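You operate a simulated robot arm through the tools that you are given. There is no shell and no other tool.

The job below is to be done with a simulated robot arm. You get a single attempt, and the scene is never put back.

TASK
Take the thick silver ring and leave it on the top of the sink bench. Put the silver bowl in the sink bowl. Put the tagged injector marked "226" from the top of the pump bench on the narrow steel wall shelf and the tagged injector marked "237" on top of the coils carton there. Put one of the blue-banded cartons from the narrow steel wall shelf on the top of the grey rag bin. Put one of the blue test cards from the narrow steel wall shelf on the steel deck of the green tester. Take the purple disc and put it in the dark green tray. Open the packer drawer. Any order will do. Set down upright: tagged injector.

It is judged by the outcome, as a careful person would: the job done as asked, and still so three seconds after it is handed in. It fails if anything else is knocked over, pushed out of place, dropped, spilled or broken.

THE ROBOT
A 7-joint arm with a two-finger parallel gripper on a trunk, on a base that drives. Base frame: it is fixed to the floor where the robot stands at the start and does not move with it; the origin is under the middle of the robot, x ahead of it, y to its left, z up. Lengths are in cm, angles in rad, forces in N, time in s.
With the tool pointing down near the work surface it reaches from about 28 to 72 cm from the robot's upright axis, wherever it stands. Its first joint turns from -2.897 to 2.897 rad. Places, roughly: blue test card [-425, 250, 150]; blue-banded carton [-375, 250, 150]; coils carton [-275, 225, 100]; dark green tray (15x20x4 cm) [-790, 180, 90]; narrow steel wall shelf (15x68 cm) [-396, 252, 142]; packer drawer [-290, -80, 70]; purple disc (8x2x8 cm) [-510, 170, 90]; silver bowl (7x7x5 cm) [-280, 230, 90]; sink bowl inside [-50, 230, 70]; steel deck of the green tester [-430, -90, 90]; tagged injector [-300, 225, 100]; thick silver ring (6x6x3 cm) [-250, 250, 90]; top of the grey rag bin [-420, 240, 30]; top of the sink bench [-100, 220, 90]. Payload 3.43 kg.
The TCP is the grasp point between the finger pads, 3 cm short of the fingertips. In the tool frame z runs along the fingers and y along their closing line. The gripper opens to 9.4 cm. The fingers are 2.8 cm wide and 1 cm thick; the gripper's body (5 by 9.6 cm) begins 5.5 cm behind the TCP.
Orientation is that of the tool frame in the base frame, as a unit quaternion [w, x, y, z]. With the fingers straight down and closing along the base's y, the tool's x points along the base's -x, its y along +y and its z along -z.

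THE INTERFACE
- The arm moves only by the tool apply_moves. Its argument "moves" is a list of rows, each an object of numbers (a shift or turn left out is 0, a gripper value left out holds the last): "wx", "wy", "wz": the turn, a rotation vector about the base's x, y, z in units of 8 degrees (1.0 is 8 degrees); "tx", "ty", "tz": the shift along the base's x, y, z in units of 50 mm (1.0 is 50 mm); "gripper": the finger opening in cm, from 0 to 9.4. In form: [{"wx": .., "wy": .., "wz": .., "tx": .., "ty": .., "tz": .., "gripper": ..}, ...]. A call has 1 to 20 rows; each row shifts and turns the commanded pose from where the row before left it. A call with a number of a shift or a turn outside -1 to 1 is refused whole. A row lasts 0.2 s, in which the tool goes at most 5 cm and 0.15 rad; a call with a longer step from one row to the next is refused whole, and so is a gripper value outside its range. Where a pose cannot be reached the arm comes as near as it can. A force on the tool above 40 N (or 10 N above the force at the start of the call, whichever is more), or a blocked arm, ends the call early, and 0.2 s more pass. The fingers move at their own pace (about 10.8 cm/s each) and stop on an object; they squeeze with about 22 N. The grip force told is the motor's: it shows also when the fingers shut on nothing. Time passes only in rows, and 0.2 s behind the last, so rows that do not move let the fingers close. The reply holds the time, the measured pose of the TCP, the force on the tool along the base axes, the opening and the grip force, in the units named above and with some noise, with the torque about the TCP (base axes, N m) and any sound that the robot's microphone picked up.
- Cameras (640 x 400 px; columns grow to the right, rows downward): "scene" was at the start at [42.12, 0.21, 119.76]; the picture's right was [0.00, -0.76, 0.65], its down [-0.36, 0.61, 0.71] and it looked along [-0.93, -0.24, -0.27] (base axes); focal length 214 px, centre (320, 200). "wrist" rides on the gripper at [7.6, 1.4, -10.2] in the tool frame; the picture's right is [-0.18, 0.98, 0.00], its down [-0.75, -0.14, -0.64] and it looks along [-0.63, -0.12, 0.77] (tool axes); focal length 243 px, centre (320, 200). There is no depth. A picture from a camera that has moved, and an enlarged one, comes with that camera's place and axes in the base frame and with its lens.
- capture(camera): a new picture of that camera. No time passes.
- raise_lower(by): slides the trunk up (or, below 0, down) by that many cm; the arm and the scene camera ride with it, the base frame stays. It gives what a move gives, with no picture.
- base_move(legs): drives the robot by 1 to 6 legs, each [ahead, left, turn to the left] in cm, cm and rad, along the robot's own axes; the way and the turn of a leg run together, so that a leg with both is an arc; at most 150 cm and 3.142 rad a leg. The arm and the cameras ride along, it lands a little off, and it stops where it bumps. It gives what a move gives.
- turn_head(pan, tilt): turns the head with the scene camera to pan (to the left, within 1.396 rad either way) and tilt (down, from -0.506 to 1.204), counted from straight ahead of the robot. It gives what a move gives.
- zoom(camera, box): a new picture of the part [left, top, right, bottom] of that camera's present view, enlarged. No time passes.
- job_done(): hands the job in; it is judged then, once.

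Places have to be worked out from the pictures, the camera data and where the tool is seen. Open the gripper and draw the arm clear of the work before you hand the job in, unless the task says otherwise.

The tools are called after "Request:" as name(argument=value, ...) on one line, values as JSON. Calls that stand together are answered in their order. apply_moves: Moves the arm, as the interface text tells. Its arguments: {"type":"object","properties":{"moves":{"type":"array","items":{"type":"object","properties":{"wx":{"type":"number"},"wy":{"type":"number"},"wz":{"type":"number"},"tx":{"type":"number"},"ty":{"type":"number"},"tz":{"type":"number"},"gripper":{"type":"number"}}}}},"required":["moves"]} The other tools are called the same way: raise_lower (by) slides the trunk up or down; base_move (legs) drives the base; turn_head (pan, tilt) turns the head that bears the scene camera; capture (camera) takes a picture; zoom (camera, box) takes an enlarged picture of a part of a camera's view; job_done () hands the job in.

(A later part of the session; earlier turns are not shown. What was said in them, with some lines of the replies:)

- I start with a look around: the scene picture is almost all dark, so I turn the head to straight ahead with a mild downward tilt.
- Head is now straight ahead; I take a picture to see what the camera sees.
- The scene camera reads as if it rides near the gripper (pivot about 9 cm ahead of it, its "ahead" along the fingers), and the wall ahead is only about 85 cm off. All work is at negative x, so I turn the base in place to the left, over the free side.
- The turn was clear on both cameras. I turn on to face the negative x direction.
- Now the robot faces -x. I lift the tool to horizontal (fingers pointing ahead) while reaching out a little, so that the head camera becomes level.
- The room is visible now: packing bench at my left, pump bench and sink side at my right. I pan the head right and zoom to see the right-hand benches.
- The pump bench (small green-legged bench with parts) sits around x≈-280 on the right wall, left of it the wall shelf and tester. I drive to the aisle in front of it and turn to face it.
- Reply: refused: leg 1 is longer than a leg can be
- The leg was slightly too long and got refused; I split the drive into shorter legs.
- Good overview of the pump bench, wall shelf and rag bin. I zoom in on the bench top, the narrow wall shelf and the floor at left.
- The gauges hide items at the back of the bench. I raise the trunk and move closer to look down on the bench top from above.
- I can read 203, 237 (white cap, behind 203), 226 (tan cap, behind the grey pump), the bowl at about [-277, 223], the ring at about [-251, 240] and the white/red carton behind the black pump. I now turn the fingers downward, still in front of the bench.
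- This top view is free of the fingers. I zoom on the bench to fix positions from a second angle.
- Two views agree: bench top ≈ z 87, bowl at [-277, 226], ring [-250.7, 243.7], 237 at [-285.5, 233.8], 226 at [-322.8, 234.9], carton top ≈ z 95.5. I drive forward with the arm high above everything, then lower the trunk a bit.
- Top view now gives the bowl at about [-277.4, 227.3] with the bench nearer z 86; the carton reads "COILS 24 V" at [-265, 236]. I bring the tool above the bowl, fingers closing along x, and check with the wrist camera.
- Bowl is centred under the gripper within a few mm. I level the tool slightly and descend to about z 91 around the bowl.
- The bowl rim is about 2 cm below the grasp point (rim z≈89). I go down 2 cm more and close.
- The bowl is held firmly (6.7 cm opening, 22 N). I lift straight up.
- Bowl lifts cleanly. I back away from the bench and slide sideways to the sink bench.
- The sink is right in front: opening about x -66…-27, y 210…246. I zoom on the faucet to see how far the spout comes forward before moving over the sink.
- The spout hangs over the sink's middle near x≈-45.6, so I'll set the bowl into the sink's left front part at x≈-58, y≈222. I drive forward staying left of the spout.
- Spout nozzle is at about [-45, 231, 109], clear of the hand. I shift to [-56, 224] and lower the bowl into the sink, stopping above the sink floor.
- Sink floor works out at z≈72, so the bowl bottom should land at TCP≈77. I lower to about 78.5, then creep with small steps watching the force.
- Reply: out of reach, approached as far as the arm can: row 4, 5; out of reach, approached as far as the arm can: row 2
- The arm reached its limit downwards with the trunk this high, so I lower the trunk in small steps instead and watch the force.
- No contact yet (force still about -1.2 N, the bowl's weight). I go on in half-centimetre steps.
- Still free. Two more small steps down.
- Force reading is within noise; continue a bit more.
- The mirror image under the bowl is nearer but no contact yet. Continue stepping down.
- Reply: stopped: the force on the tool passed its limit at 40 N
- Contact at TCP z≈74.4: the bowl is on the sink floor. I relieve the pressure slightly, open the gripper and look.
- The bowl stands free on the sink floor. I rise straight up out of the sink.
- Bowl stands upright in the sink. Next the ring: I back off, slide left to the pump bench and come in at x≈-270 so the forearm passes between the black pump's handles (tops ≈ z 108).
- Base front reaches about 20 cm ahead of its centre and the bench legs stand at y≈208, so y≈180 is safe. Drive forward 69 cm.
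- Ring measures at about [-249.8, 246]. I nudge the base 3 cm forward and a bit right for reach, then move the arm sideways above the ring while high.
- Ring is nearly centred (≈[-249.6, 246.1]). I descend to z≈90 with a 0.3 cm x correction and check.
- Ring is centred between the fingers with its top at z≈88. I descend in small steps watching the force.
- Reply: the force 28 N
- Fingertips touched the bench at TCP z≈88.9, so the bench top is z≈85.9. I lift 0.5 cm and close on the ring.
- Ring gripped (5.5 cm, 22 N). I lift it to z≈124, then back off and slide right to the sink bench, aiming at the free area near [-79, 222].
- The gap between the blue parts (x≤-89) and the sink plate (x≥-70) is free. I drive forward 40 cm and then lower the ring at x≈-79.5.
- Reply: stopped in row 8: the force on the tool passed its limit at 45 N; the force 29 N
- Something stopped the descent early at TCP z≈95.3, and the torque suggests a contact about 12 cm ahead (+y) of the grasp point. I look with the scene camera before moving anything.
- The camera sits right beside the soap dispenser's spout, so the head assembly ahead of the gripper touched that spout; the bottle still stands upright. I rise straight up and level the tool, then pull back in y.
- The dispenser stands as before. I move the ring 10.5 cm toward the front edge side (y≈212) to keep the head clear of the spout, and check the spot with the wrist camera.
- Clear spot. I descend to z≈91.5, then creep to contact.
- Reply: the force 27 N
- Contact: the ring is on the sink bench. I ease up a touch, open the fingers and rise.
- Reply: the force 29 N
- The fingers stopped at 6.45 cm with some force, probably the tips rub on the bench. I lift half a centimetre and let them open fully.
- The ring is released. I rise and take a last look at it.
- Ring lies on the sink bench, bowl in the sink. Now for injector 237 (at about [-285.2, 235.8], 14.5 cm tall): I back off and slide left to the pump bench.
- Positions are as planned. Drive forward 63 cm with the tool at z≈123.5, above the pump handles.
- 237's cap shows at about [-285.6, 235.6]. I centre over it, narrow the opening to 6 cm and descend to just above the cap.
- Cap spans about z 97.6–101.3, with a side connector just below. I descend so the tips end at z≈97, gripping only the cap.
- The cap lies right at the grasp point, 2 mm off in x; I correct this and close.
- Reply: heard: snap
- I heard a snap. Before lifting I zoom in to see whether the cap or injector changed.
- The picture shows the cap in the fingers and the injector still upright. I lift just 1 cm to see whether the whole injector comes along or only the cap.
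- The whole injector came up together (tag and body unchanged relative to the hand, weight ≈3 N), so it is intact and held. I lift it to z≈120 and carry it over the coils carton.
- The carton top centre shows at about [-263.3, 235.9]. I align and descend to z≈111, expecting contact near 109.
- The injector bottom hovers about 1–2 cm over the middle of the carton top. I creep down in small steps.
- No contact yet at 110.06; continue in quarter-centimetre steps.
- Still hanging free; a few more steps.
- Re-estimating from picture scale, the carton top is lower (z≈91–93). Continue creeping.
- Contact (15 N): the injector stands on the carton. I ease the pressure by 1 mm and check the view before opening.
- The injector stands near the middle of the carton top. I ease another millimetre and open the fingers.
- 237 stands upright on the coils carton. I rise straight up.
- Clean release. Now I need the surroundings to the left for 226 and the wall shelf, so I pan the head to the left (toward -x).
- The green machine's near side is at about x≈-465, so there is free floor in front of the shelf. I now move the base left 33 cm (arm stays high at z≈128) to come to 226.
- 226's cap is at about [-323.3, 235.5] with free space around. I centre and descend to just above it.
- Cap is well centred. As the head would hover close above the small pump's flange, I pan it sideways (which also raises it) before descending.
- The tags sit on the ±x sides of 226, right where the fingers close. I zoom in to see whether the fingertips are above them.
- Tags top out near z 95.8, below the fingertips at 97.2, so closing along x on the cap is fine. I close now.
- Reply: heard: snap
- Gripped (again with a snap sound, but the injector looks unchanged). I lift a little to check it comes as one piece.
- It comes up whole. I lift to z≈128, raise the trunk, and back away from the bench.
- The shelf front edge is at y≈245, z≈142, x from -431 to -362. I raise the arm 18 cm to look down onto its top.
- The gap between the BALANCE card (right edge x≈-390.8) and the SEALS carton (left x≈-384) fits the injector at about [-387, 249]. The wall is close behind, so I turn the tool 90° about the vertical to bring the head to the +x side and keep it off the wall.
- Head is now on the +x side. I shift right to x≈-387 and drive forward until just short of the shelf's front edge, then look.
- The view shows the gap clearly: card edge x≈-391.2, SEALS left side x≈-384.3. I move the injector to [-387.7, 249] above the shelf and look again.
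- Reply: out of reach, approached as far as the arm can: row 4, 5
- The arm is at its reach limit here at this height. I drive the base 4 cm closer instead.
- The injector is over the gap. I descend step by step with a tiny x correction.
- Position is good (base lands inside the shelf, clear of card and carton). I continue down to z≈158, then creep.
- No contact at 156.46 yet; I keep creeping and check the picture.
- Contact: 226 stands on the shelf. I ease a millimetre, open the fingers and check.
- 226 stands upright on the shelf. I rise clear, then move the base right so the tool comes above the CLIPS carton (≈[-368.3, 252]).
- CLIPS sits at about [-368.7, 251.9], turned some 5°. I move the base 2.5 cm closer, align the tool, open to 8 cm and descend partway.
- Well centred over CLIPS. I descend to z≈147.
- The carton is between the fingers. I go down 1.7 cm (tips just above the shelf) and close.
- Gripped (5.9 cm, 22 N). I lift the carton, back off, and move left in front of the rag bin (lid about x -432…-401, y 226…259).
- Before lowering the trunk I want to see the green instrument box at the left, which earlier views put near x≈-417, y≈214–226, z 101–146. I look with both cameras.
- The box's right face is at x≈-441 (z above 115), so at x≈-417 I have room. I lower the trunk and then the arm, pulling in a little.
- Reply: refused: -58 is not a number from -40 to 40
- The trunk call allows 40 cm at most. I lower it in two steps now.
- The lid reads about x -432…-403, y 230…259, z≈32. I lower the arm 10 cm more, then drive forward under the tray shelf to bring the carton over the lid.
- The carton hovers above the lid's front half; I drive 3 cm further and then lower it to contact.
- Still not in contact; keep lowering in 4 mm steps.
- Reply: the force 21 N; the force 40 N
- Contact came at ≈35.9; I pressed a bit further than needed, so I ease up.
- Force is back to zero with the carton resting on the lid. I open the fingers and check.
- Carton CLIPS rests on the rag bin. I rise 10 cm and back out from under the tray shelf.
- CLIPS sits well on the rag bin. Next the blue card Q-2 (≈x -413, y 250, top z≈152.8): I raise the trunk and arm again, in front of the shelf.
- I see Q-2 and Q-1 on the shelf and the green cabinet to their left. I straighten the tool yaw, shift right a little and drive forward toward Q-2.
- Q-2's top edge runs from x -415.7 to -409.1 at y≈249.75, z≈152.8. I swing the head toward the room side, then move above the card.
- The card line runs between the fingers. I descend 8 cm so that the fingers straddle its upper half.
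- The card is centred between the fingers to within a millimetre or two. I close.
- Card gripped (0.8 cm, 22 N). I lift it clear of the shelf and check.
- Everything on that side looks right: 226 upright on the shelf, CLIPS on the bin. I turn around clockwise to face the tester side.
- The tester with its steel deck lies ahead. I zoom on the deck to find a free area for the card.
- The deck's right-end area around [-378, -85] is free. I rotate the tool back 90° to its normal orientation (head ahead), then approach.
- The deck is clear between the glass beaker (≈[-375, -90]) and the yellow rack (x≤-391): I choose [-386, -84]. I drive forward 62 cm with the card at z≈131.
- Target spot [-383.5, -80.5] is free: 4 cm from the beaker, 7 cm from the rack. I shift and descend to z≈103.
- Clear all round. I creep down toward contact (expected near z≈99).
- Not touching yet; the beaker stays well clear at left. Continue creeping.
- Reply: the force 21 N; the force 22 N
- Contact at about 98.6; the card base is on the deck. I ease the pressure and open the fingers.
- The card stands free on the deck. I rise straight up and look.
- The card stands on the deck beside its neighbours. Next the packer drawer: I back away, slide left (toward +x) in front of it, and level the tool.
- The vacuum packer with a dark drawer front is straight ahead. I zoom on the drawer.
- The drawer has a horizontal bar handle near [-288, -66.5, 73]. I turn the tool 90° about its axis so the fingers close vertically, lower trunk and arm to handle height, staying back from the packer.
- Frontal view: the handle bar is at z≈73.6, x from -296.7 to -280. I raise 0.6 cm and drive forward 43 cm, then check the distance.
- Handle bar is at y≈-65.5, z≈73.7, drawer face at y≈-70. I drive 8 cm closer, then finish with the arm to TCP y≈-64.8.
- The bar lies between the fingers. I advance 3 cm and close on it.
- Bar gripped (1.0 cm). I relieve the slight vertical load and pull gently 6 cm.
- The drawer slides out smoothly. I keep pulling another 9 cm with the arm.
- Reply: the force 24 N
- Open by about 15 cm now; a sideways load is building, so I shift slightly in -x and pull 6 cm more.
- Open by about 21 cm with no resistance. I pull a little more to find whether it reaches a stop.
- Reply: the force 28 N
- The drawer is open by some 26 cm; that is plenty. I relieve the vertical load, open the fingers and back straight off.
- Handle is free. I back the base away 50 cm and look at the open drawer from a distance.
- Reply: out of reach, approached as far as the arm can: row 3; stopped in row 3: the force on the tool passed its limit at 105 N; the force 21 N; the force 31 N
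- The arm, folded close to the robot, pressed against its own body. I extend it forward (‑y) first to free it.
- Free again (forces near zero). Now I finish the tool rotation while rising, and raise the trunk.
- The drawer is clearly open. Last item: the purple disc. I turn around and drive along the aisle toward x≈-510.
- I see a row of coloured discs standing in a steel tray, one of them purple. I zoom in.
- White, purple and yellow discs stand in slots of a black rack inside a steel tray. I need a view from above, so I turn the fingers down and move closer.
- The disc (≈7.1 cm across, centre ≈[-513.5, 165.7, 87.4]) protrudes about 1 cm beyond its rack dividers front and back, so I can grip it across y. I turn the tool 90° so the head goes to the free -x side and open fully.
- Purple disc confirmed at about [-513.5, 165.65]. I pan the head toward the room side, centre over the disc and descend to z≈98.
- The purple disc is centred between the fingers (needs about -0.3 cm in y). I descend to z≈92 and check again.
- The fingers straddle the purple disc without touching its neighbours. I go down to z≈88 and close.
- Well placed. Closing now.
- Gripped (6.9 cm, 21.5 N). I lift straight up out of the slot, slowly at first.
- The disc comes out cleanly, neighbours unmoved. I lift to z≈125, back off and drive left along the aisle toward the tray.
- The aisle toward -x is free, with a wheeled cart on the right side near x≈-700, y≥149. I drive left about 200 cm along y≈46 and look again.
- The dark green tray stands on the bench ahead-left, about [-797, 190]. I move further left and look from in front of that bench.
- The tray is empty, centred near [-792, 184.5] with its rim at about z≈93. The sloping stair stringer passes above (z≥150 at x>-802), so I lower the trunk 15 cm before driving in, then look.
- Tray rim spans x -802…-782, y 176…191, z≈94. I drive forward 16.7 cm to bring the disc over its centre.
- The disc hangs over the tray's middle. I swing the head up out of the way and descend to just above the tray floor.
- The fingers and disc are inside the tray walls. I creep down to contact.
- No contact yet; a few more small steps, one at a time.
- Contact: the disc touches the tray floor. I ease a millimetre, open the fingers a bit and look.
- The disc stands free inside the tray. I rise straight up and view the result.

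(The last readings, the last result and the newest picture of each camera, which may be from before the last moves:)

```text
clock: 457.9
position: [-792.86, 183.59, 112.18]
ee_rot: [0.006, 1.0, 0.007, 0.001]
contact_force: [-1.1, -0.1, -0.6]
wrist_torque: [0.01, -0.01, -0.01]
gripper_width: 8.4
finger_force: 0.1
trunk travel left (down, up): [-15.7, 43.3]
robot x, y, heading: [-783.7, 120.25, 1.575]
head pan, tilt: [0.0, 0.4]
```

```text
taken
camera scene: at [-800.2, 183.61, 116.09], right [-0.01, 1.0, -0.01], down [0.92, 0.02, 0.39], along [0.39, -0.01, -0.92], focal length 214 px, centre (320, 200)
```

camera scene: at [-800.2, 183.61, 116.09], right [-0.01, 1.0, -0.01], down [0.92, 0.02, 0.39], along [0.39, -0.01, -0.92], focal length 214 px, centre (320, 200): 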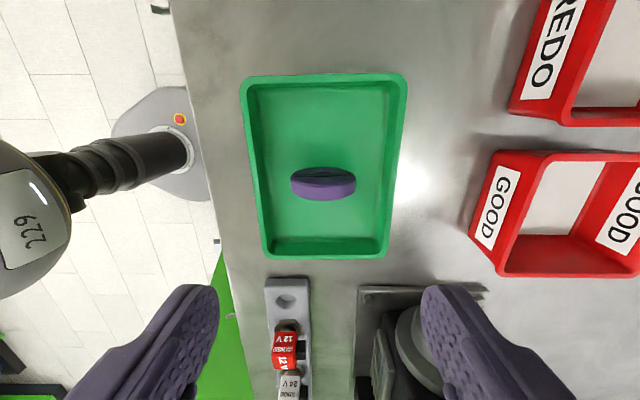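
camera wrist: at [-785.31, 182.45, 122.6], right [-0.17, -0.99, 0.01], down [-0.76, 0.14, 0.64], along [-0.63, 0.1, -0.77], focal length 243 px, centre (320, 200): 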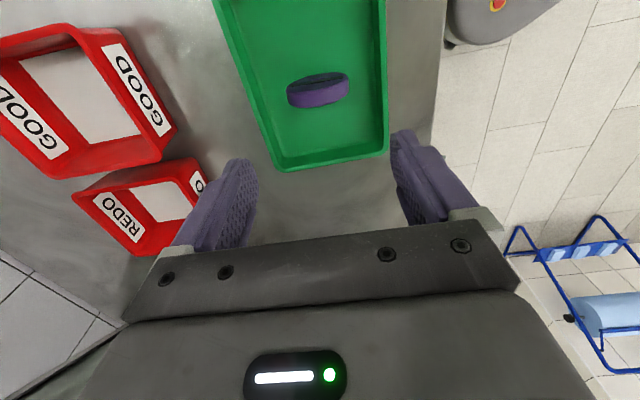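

The disc stands inside the tray, everything around it undisturbed. I back off, bring the tool to a level pose and drive back for a final inspection of the other items.

Request:
base_move(legs=[[-75, 0, 0]])

Request:
apply_moves(moves=[{"wz": -0.9375}, {"wz": -0.9375}, {"wz": -0.9375}, {"wz": -0.9375}, {"wz": -0.9375}, {"wz": -0.9375}, {"wz": -0.9375}, {"wz": -0.9375}, {"wz": -0.9375}, {"wz": -0.9375}, {"wz": -0.9375}, {"wz": -0.9375}, {}])

Request:
apply_moves(moves=[{"wx": 0.9375}, {"wx": 0.9375}, {"wx": 0.9375}, {"wx": 0.9375}, {"wx": 0.9375}, {"wx": 0.9375}, {"wx": 0.9375}, {"wx": 0.9375}, {"wx": 0.9375}, {"wx": 0.9375}, {"wx": 0.9375}, {"wx": 0.9375}, {}])

Request:
capture(camera="scene")

```text
clock: 461.9
position: [-792.46, 109.0, 112.28]
ee_rot: [0.007, 1.0, 0.012, 0.002]
contact_force: [0.2, -0.8, 0.0]
wrist_torque: [0.03, 0.02, 0.0]
gripper_width: 8.41
finger_force: 0.0
trunk travel left (down, up): [-15.7, 43.3]
robot x, y, heading: [-782.03, 45.57, 1.581]
head pan, tilt: [0.0, 0.4]
```

```text
clock: 464.7
position: [-792.57, 108.93, 112.27]
ee_rot: [0.006, 0.714, -0.7, -0.003]
contact_force: [-0.6, -0.4, -0.3]
wrist_torque: [0.01, -0.01, -0.01]
gripper_width: 8.4
finger_force: 0.0
trunk travel left (down, up): [-15.7, 43.3]
robot x, y, heading: [-782.47, 45.74, 1.59]
head pan, tilt: [0.0, 0.4]
```

```text
clock: 467.5
position: [-792.44, 108.97, 112.24]
ee_rot: [-0.502, 0.508, -0.493, -0.498]
contact_force: [-0.7, -0.3, 0.2]
wrist_torque: [-0.01, -0.02, 0.02]
gripper_width: 8.4
finger_force: 0.1
trunk travel left (down, up): [-15.7, 43.3]
robot x, y, heading: [-782.04, 45.58, 1.587]
head pan, tilt: [0.0, 0.4]
```

```text
taken
camera scene: at [-792.59, 105.27, 119.68], right [1.0, 0.01, 0.02], down [0.02, -0.39, -0.92], along [0.0, 0.92, -0.39], focal length 214 px, centre (320, 200)
```

scene: 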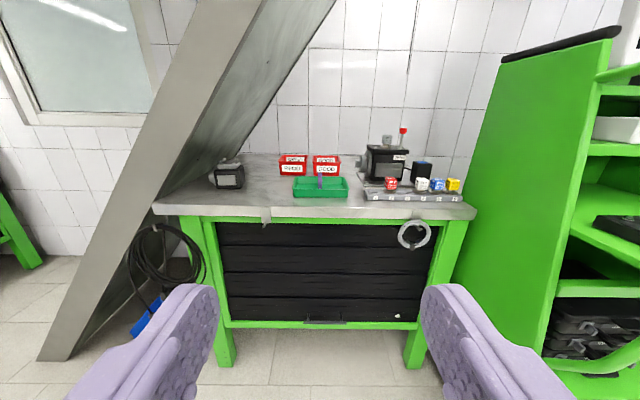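

The tray scene is fine. I drive back along the aisle to inspect the shelf, rag bin and pump bench.

Request:
base_move(legs=[[0, -130, -0.01], [0, -130, 0], [0, -125, 0]])

Request:
turn_head(pan=0, tilt=0.1)

Request:
capture(camera="scene")

Request:
zoom(camera="scene", box=[200, 80, 440, 230])

```text
clock: 486.0
position: [-408.19, 112.51, 112.23]
ee_rot: [-0.503, 0.508, -0.494, -0.496]
contact_force: [-0.2, 0.0, -0.6]
wrist_torque: [0.01, 0.02, 0.02]
gripper_width: 8.39
finger_force: 0.1
trunk travel left (down, up): [-15.7, 43.3]
robot x, y, heading: [-398.36, 48.89, 1.577]
head pan, tilt: [0.0, 0.4]
```

```text
clock: 486.8
position: [-408.25, 112.58, 112.31]
ee_rot: [-0.503, 0.507, -0.495, -0.495]
contact_force: [1.0, -0.4, 0.6]
wrist_torque: [0.0, -0.01, 0.01]
gripper_width: 8.39
finger_force: 0.1
trunk travel left (down, up): [-15.7, 43.3]
robot x, y, heading: [-398.6, 48.93, 1.58]
head pan, tilt: [0.0, 0.099]
```

```text
taken
camera scene: at [-408.36, 108.71, 122.48], right [1.0, 0.0, 0.02], down [0.02, -0.1, -0.99], along [0.0, 0.99, -0.1], focal length 214 px, centre (320, 200)
```

scene: 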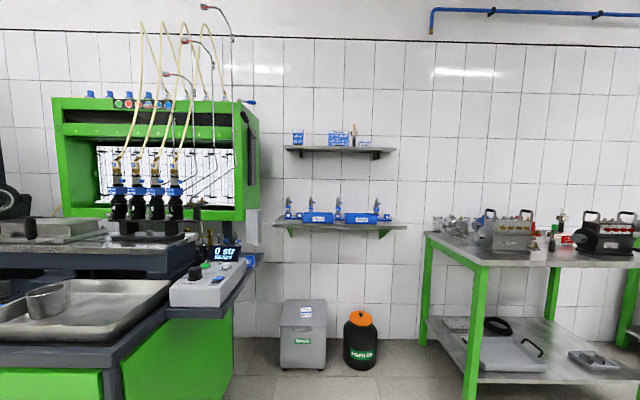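

```text
2.67 times, centred on (320, 155) of scene
camera zoom: at [-408.36, 108.71, 122.48], right [1.0, 0.0, 0.02], down [0.02, -0.1, -0.99], along [0.0, 0.99, -0.1], focal length 572 px, centre (320, 320)
```

zoom: 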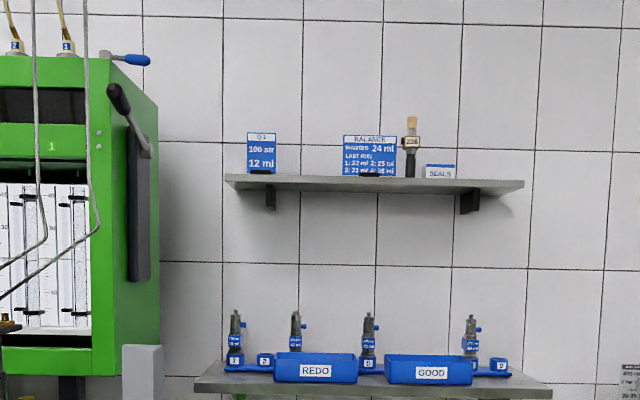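

Shelf and bin look right (226 upright, Q-1, BALANCE and SEALS in place, CLIPS on the bin). I zoom on the bin and on the pump bench with 237.

Request:
zoom(camera="scene", box=[430, 190, 640, 270])

Request:
zoom(camera="scene", box=[250, 270, 410, 390])

Request:
base_move(legs=[[0, -125, 0]])

Request:
zoom(camera="scene", box=[240, 130, 480, 280])

```text
3.05 times, centred on (535, 230) of scene
camera zoom: at [-408.36, 108.71, 122.48], right [1.0, 0.0, 0.02], down [0.02, -0.1, -0.99], along [0.0, 0.99, -0.1], focal length 654 px, centre (-335, 109)
```

zoom: 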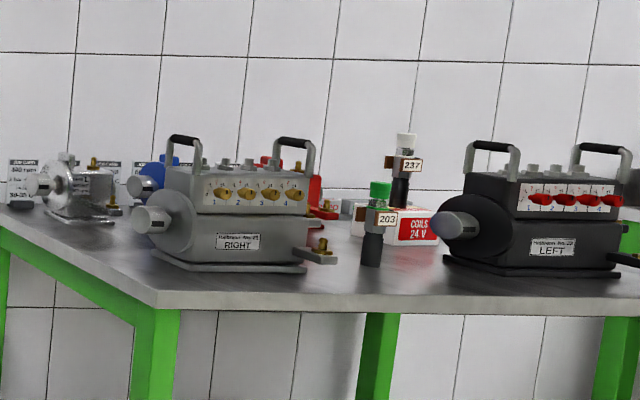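

```text
3.33 times, centred on (330, 330) of scene
camera zoom: at [-408.36, 108.71, 122.48], right [1.0, 0.0, 0.02], down [0.02, -0.1, -0.99], along [0.0, 0.99, -0.1], focal length 715 px, centre (287, -233)
```

zoom: 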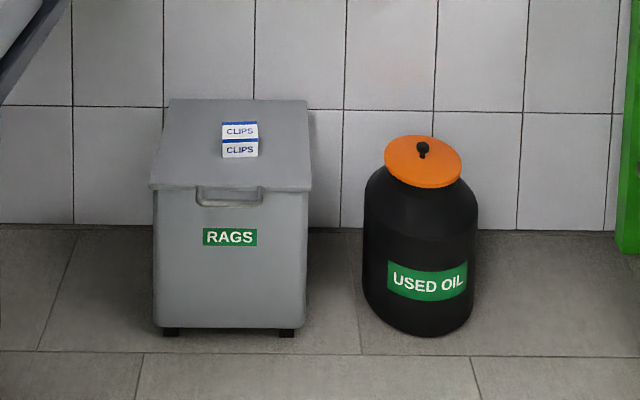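

```text
clock: 493.1
position: [-283.17, 113.49, 112.08]
ee_rot: [-0.504, 0.507, -0.495, -0.495]
contact_force: [-0.5, 0.3, 0.3]
wrist_torque: [0.02, 0.02, 0.0]
gripper_width: 8.4
finger_force: 0.0
trunk travel left (down, up): [-15.7, 43.3]
robot x, y, heading: [-273.35, 49.58, 1.58]
head pan, tilt: [0.0, 0.099]
```

```text
2.67 times, centred on (360, 205) of scene
camera zoom: at [-283.25, 109.72, 122.49], right [1.0, 0.0, 0.02], down [0.02, -0.1, -0.99], along [0.0, 0.99, -0.1], focal length 572 px, centre (213, 187)
```

zoom: 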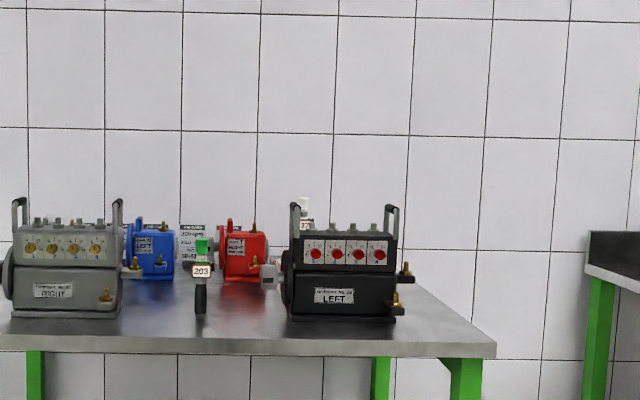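

All in place. I take a close look at the caps of 237, 203 and 226 for comparison because of the snap sounds.

Request:
zoom(camera="scene", box=[300, 190, 370, 250])

Request:
base_move(legs=[[0, 60, 0]])

Request:
capture(camera="scene")

```text
6.67 times, centred on (335, 220) of scene
camera zoom: at [-283.25, 109.72, 122.49], right [1.0, 0.0, 0.02], down [0.02, -0.1, -0.99], along [0.0, 0.99, -0.1], focal length 1430 px, centre (220, 67)
```

zoom: 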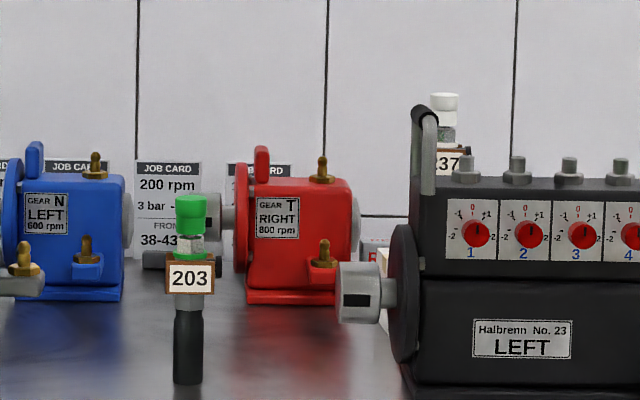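

```text
clock: 496.5
position: [-343.02, 113.12, 112.22]
ee_rot: [-0.503, 0.507, -0.494, -0.495]
contact_force: [0.0, 1.1, 0.1]
wrist_torque: [0.01, -0.02, 0.0]
gripper_width: 8.38
finger_force: 0.0
trunk travel left (down, up): [-15.7, 43.3]
robot x, y, heading: [-333.68, 49.51, 1.577]
head pan, tilt: [0.0, 0.099]
```

```text
taken
camera scene: at [-343.23, 109.3, 122.49], right [1.0, 0.0, 0.02], down [0.02, -0.1, -0.99], along [0.0, 0.99, -0.1], focal length 214 px, centre (320, 200)
```

scene: 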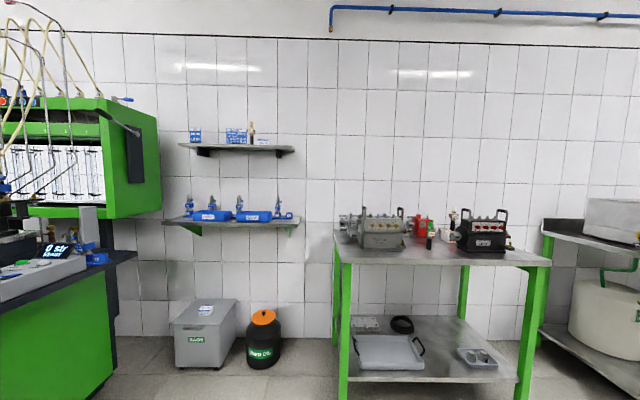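

Everything stands as asked: ring on the sink bench, bowl in the sink, 226 on the shelf, 237 on the coils carton, CLIPS on the rag bin, Q-2 on the tester deck, purple disc in the tray, drawer open. The gripper is open and the arm is clear, so I hand the job in.

Request:
job_done()

```text
The job is handed in.
```

I handed the job in with every item done. I checked each one with the cameras, but two things happened along the way that could matter to the judgement.

| Item | Where it is now |
|---|---|
| Thick silver ring | On the sink bench top, left of the sink |
| Silver bowl | Upright on the floor of the sink bowl |
| Injector 226 | Upright on the narrow wall shelf, between the BALANCE card and the SEALS carton |
| Injector 237 | Upright on top of the coils carton on the pump bench |
| Blue-banded carton (CLIPS) | On the lid of the grey rag bin |
| Blue test card (Q-2) | Standing on the steel deck of the green tester |
| Purple disc | Standing on its edge inside the dark green tray |
| Packer drawer | Open by about 26 cm |

- **Snap sounds:** I heard a snap each time I gripped an injector by its cap, once for 237 and once for 226. Both lifted in one piece, and later close views showed no damage. I don't know what caused the sound.
- **Soap dispenser:** while I was lowering the ring, the camera head touched the spout of the WASH bottle with about 45 N before the arm stopped. The bottle stayed upright, and I saw no change in its position.

I re-inspected the shelf, the rag bin and the pump bench just before handing in. I last saw the sink, tester, drawer and tray right after working on them.
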